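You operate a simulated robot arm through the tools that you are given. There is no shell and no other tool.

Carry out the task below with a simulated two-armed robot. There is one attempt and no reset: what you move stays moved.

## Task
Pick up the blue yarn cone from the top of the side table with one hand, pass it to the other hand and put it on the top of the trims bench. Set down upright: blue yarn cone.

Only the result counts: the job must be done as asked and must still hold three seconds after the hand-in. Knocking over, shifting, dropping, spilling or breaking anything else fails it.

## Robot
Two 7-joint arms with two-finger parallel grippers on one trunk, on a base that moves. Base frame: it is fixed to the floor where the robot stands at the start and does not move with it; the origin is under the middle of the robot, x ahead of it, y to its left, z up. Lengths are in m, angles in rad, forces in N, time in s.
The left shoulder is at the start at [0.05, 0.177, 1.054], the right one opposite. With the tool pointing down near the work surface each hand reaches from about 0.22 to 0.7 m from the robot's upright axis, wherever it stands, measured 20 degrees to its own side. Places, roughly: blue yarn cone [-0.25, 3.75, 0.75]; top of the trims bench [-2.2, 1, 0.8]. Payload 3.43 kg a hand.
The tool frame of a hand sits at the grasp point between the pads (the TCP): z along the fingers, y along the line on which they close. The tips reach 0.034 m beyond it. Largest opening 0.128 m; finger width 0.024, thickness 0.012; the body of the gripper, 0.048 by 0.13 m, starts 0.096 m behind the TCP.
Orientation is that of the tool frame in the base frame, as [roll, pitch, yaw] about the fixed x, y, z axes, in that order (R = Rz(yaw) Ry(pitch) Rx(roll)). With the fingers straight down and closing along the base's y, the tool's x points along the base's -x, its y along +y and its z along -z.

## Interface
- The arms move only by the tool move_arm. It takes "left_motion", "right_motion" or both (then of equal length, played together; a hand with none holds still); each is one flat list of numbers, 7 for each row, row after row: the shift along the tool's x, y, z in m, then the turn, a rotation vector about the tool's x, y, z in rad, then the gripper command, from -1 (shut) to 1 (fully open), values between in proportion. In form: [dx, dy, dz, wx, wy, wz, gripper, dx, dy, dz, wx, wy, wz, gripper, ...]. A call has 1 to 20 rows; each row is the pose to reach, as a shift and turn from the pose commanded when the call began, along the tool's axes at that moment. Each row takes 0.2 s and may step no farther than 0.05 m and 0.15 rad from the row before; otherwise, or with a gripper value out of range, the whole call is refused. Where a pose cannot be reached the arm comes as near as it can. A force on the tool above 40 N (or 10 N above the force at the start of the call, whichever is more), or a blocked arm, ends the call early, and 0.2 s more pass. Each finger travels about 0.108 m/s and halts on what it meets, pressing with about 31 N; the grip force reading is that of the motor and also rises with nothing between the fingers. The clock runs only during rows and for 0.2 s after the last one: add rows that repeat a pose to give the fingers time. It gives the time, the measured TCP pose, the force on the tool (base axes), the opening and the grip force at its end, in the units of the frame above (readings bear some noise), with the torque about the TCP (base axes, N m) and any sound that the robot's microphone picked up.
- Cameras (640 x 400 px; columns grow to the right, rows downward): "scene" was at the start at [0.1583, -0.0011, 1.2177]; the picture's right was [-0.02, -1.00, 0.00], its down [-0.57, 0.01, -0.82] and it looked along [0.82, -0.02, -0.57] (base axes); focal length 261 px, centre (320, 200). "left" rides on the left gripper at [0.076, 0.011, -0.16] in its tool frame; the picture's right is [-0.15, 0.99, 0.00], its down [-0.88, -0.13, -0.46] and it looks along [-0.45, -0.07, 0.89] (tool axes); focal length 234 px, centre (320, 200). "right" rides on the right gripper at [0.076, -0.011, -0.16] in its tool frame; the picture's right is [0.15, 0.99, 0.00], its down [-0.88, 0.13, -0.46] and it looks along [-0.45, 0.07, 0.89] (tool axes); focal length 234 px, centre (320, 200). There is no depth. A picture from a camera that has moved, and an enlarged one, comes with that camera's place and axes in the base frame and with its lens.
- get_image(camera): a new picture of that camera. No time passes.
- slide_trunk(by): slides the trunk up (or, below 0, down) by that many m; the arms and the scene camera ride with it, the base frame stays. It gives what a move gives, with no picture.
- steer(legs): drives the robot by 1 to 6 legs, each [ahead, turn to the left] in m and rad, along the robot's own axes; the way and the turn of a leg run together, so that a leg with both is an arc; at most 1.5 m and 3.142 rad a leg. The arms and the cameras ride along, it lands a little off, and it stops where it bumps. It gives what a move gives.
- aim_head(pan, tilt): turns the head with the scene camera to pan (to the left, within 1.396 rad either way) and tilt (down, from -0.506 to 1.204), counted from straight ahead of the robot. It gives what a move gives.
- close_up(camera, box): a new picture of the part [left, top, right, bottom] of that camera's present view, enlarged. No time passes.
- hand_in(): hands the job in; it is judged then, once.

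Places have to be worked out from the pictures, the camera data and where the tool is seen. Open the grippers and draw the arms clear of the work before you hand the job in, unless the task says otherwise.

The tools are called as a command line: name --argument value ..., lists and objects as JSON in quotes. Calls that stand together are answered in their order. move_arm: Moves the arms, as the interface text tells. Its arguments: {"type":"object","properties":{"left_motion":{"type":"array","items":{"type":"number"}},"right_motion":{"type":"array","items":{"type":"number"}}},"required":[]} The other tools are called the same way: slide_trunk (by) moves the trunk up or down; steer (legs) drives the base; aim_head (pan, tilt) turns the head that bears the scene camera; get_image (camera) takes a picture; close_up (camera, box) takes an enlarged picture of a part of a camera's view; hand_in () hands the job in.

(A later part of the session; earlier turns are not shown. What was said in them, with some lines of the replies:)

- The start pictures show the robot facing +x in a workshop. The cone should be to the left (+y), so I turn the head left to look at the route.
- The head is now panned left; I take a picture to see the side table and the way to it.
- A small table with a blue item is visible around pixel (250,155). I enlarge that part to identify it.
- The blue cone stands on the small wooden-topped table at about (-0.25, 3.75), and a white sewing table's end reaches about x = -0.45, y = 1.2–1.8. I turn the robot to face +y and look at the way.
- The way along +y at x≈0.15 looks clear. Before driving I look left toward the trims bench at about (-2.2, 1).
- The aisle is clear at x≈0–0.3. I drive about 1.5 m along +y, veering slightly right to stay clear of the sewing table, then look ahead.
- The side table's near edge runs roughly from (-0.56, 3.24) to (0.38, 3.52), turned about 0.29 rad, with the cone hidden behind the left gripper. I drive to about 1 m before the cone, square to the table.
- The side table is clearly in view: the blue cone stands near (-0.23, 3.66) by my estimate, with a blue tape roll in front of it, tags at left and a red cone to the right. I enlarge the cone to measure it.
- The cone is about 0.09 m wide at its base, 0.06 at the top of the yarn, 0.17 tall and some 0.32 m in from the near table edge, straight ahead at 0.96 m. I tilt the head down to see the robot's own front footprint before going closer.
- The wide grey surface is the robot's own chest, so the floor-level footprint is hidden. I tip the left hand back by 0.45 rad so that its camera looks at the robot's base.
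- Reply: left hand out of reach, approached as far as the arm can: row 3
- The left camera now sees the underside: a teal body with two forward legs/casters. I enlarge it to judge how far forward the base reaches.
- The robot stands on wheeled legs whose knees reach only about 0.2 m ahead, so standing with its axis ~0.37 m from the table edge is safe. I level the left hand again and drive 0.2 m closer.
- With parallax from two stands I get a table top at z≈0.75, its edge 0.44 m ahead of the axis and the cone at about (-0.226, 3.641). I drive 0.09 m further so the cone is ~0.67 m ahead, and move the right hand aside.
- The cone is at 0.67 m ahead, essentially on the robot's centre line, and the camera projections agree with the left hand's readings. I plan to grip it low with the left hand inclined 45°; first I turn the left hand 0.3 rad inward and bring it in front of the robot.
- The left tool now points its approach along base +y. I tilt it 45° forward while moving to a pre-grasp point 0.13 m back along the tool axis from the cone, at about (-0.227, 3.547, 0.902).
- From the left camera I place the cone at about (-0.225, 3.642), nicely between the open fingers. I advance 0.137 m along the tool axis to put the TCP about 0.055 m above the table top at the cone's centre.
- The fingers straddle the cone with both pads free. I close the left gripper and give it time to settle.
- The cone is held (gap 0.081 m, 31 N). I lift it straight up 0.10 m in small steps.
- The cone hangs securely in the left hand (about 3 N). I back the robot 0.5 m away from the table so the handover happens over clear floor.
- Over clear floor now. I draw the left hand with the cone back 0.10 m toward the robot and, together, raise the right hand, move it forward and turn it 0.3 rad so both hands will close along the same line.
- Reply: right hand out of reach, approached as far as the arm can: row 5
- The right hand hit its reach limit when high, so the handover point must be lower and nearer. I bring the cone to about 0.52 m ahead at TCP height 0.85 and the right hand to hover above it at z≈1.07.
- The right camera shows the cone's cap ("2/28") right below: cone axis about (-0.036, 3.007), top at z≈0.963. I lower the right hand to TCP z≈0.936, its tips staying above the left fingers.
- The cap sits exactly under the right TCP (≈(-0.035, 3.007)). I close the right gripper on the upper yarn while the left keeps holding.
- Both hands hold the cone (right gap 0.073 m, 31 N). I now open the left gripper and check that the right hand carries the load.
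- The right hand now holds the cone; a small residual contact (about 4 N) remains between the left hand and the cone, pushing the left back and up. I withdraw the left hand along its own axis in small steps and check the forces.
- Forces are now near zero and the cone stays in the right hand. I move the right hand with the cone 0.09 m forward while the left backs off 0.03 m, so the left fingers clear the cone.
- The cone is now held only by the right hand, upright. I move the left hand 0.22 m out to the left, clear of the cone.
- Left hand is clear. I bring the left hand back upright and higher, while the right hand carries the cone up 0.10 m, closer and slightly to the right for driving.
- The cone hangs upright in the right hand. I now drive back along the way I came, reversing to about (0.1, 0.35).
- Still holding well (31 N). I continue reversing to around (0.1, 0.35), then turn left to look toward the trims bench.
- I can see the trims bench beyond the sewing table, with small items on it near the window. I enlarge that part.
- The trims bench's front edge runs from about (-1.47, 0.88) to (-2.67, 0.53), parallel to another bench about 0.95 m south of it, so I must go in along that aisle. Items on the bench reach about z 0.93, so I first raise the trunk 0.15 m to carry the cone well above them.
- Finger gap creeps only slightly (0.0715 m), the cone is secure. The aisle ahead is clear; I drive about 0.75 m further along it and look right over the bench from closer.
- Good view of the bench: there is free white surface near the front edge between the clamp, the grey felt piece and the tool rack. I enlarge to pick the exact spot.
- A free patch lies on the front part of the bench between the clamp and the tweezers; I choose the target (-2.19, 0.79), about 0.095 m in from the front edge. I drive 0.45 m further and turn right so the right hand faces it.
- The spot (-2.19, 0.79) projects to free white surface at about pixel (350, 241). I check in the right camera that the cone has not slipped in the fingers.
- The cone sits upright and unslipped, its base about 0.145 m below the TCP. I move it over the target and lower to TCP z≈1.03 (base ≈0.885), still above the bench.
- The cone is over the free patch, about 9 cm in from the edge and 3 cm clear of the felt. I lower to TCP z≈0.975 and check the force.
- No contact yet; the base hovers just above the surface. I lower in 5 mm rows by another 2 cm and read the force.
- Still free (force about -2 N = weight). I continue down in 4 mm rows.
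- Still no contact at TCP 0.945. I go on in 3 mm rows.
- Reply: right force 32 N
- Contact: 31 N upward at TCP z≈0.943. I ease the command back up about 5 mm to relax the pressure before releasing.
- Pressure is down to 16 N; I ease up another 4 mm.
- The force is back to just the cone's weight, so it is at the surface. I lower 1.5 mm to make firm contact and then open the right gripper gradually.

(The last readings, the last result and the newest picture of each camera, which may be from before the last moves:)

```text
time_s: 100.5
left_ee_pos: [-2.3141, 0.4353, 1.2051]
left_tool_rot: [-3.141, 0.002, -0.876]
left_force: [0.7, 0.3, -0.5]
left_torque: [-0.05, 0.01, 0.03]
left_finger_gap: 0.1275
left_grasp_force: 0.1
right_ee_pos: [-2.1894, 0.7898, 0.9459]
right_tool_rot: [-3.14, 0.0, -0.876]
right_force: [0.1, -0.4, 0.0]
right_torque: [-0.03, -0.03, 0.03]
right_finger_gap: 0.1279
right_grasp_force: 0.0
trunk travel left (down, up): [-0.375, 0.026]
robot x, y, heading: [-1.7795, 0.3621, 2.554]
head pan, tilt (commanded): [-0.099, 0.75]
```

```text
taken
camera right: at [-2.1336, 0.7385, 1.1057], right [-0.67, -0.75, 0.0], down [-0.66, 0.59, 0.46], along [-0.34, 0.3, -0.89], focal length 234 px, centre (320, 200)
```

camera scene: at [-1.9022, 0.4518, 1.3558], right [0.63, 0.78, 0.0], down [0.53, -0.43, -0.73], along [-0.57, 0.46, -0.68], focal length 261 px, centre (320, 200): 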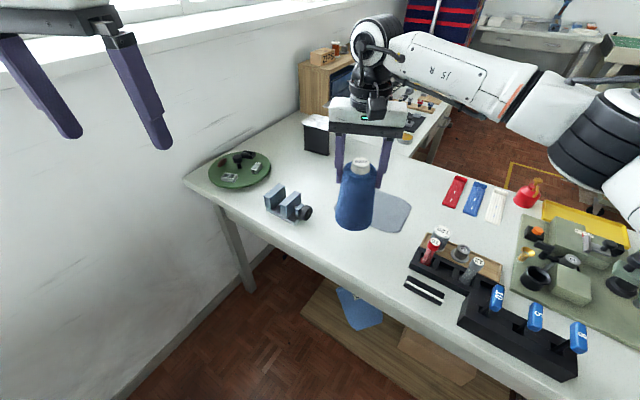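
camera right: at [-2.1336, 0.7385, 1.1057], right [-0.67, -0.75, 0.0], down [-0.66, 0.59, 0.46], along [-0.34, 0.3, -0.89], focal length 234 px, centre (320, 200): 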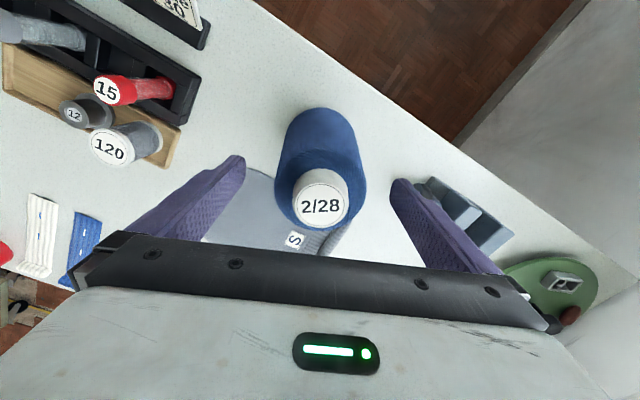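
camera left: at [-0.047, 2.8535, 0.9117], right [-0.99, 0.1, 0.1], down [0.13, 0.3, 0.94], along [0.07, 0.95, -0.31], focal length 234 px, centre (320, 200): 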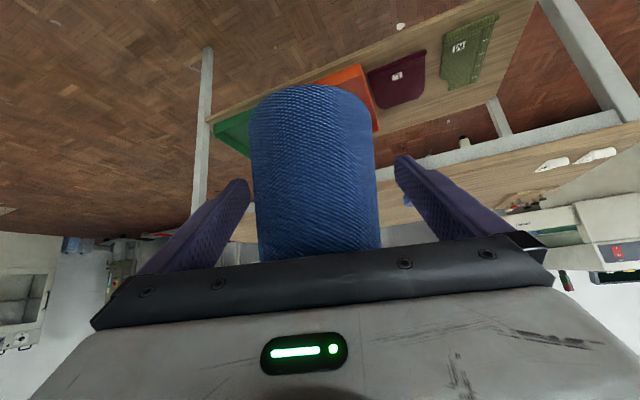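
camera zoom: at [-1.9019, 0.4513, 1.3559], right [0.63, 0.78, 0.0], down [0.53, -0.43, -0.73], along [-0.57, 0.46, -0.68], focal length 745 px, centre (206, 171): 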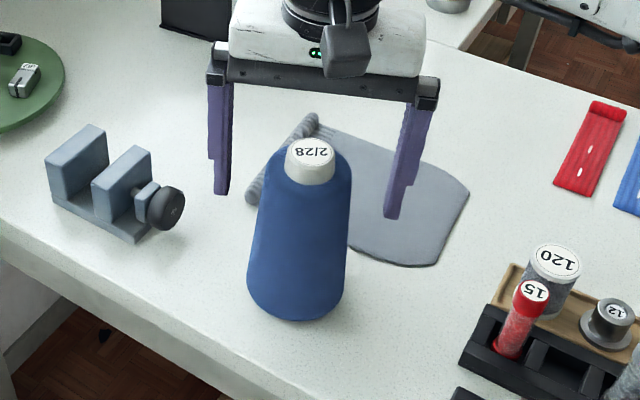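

The cone stands free and upright on the bench, centred between the open fingers. I raise the right hand straight up 0.2 m.

move_arm --right_motion '[0, 0, -0.015, 0, 0, 0, 1, 0, 0, -0.04, 0, 0, 0, 1, 0, 0, -0.08, 0, 0, 0, 1, 0, 0, -0.12, 0, 0, 0, 1, 0, 0, -0.16, 0, 0, 0, 1, 0, 0, -0.2, 0, 0, 0, 1]'

get_image --camera "scene"

get_image --camera "right"

```text
time_s: 101.9
left_ee_pos: [-2.3144, 0.4343, 1.2038]
left_tool_rot: [3.141, 0.001, -0.875]
left_force: [0.3, 0.0, 0.7]
left_torque: [0.03, 0.02, 0.04]
left_finger_gap: 0.128
left_grasp_force: 0.0
right_ee_pos: [-2.1898, 0.7884, 1.1448]
right_tool_rot: [-3.141, 0.0, -0.874]
right_force: [-0.4, 0.7, 0.6]
right_torque: [0.0, 0.02, 0.03]
right_finger_gap: 0.1281
right_grasp_force: 0.0
trunk travel left (down, up): [-0.375, 0.026]
robot x, y, heading: [-1.7819, 0.3596, 2.559]
head pan, tilt (commanded): [-0.099, 0.75]
```

```text
taken
camera scene: at [-1.9017, 0.4508, 1.3559], right [0.63, 0.78, 0.0], down [0.53, -0.43, -0.73], along [-0.57, 0.46, -0.68], focal length 261 px, centre (320, 200)
```

scene: 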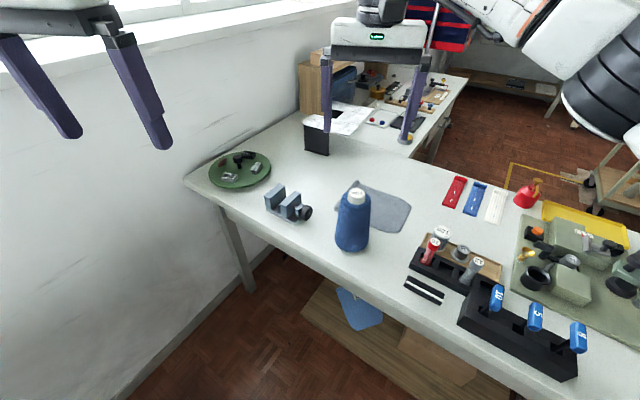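

```text
taken
camera right: at [-2.133, 0.7376, 1.3055], right [-0.67, -0.75, 0.0], down [-0.66, 0.59, 0.46], along [-0.34, 0.3, -0.89], focal length 234 px, centre (320, 200)
```

right: 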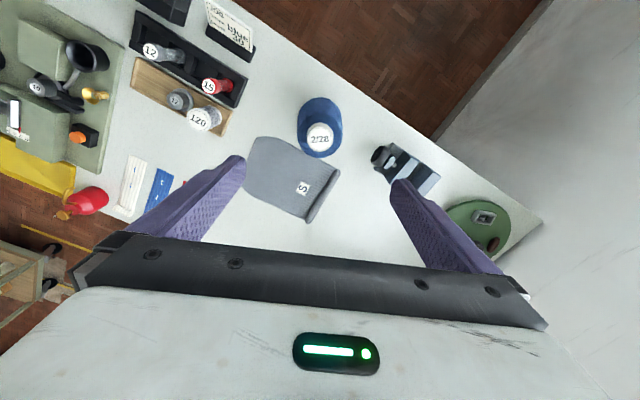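

The cone stands upright and alone in the free patch, nothing else disturbed. I draw the right hand back toward the robot, clear of the bench.

move_arm --right_motion '[0.035, -0.01, 0, 0, 0, 0, 1, 0.07, -0.02, 0, 0, 0, 0, 1, 0.105, -0.03, 0, 0, 0, 0, 1, 0.14, -0.04, 0, 0, 0, 0, 1, 0.17, -0.05, 0, 0, 0, 0, 1]'

get_image --camera "scene"

close_up --camera "scene" --box '[280, 140, 440, 280]'

```text
time_s: 103.1
left_ee_pos: [-2.3142, 0.4366, 1.2053]
left_tool_rot: [-3.142, 0.002, -0.874]
left_force: [0.5, -0.8, -0.1]
left_torque: [0.02, -0.01, 0.03]
left_finger_gap: 0.1281
left_grasp_force: 0.0
right_ee_pos: [-2.0401, 0.6917, 1.1467]
right_tool_rot: [-3.14, 0.003, -0.877]
right_force: [0.5, 0.4, -0.5]
right_torque: [-0.02, 0.03, -0.01]
right_finger_gap: 0.1282
right_grasp_force: 0.1
trunk travel left (down, up): [-0.375, 0.026]
robot x, y, heading: [-1.776, 0.3605, 2.564]
head pan, tilt (commanded): [-0.099, 0.75]
```

```text
taken
camera scene: at [-1.9014, 0.4512, 1.3559], right [0.63, 0.78, 0.0], down [0.53, -0.43, -0.73], along [-0.57, 0.46, -0.68], focal length 261 px, centre (320, 200)
```

scene: 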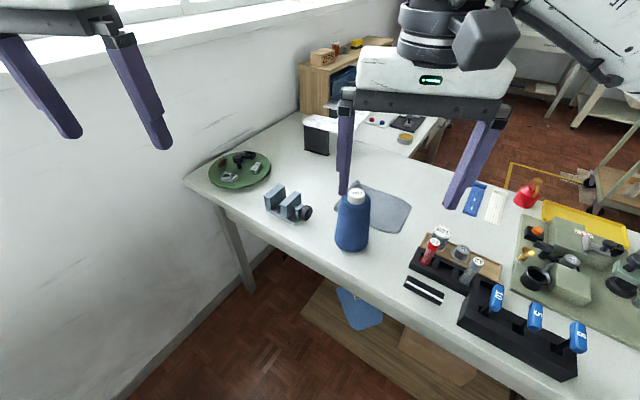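

```text
2.86 times, centred on (360, 210) of scene
camera zoom: at [-1.9014, 0.4512, 1.3559], right [0.63, 0.78, 0.0], down [0.53, -0.43, -0.73], along [-0.57, 0.46, -0.68], focal length 745 px, centre (206, 171)
```

zoom: 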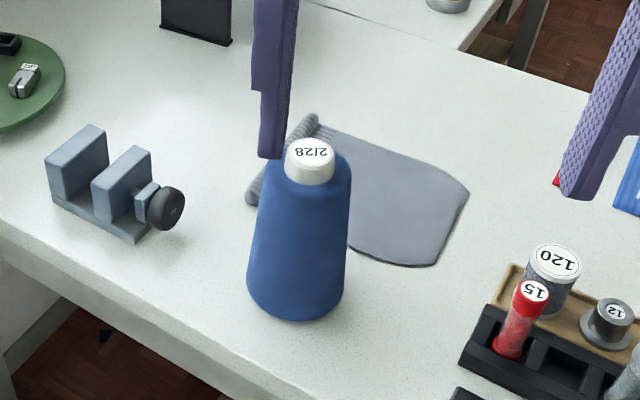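

The cone stands upright on the trims bench at about (-2.19, 0.79), both grippers are open and empty, and the hands are clear well above everything. I hand in the job.

hand_in

```text
The job is handed in.
```

The blue yarn cone is standing upright on the trims bench at about (-2.19, 0.79), roughly 9 cm in from the front edge. The job has been handed in.

- **Pick and pass:** The left hand lifted the cone off the side table. The right hand then took it over clear floor and carried it to the bench.
- **Placement:** The cone is in an open patch between the clamp and the tweezers, about 3 cm clear of the grey felt. It was still upright in the last picture, taken after I let go and drew the hand back.
- **Surroundings:** I saw nothing else moved or knocked over at either table. Both grippers are open and empty, and the hands are well clear of the cone.

While lowering it, the cone pressed on the bench with about 31 N. I eased that off before letting go.
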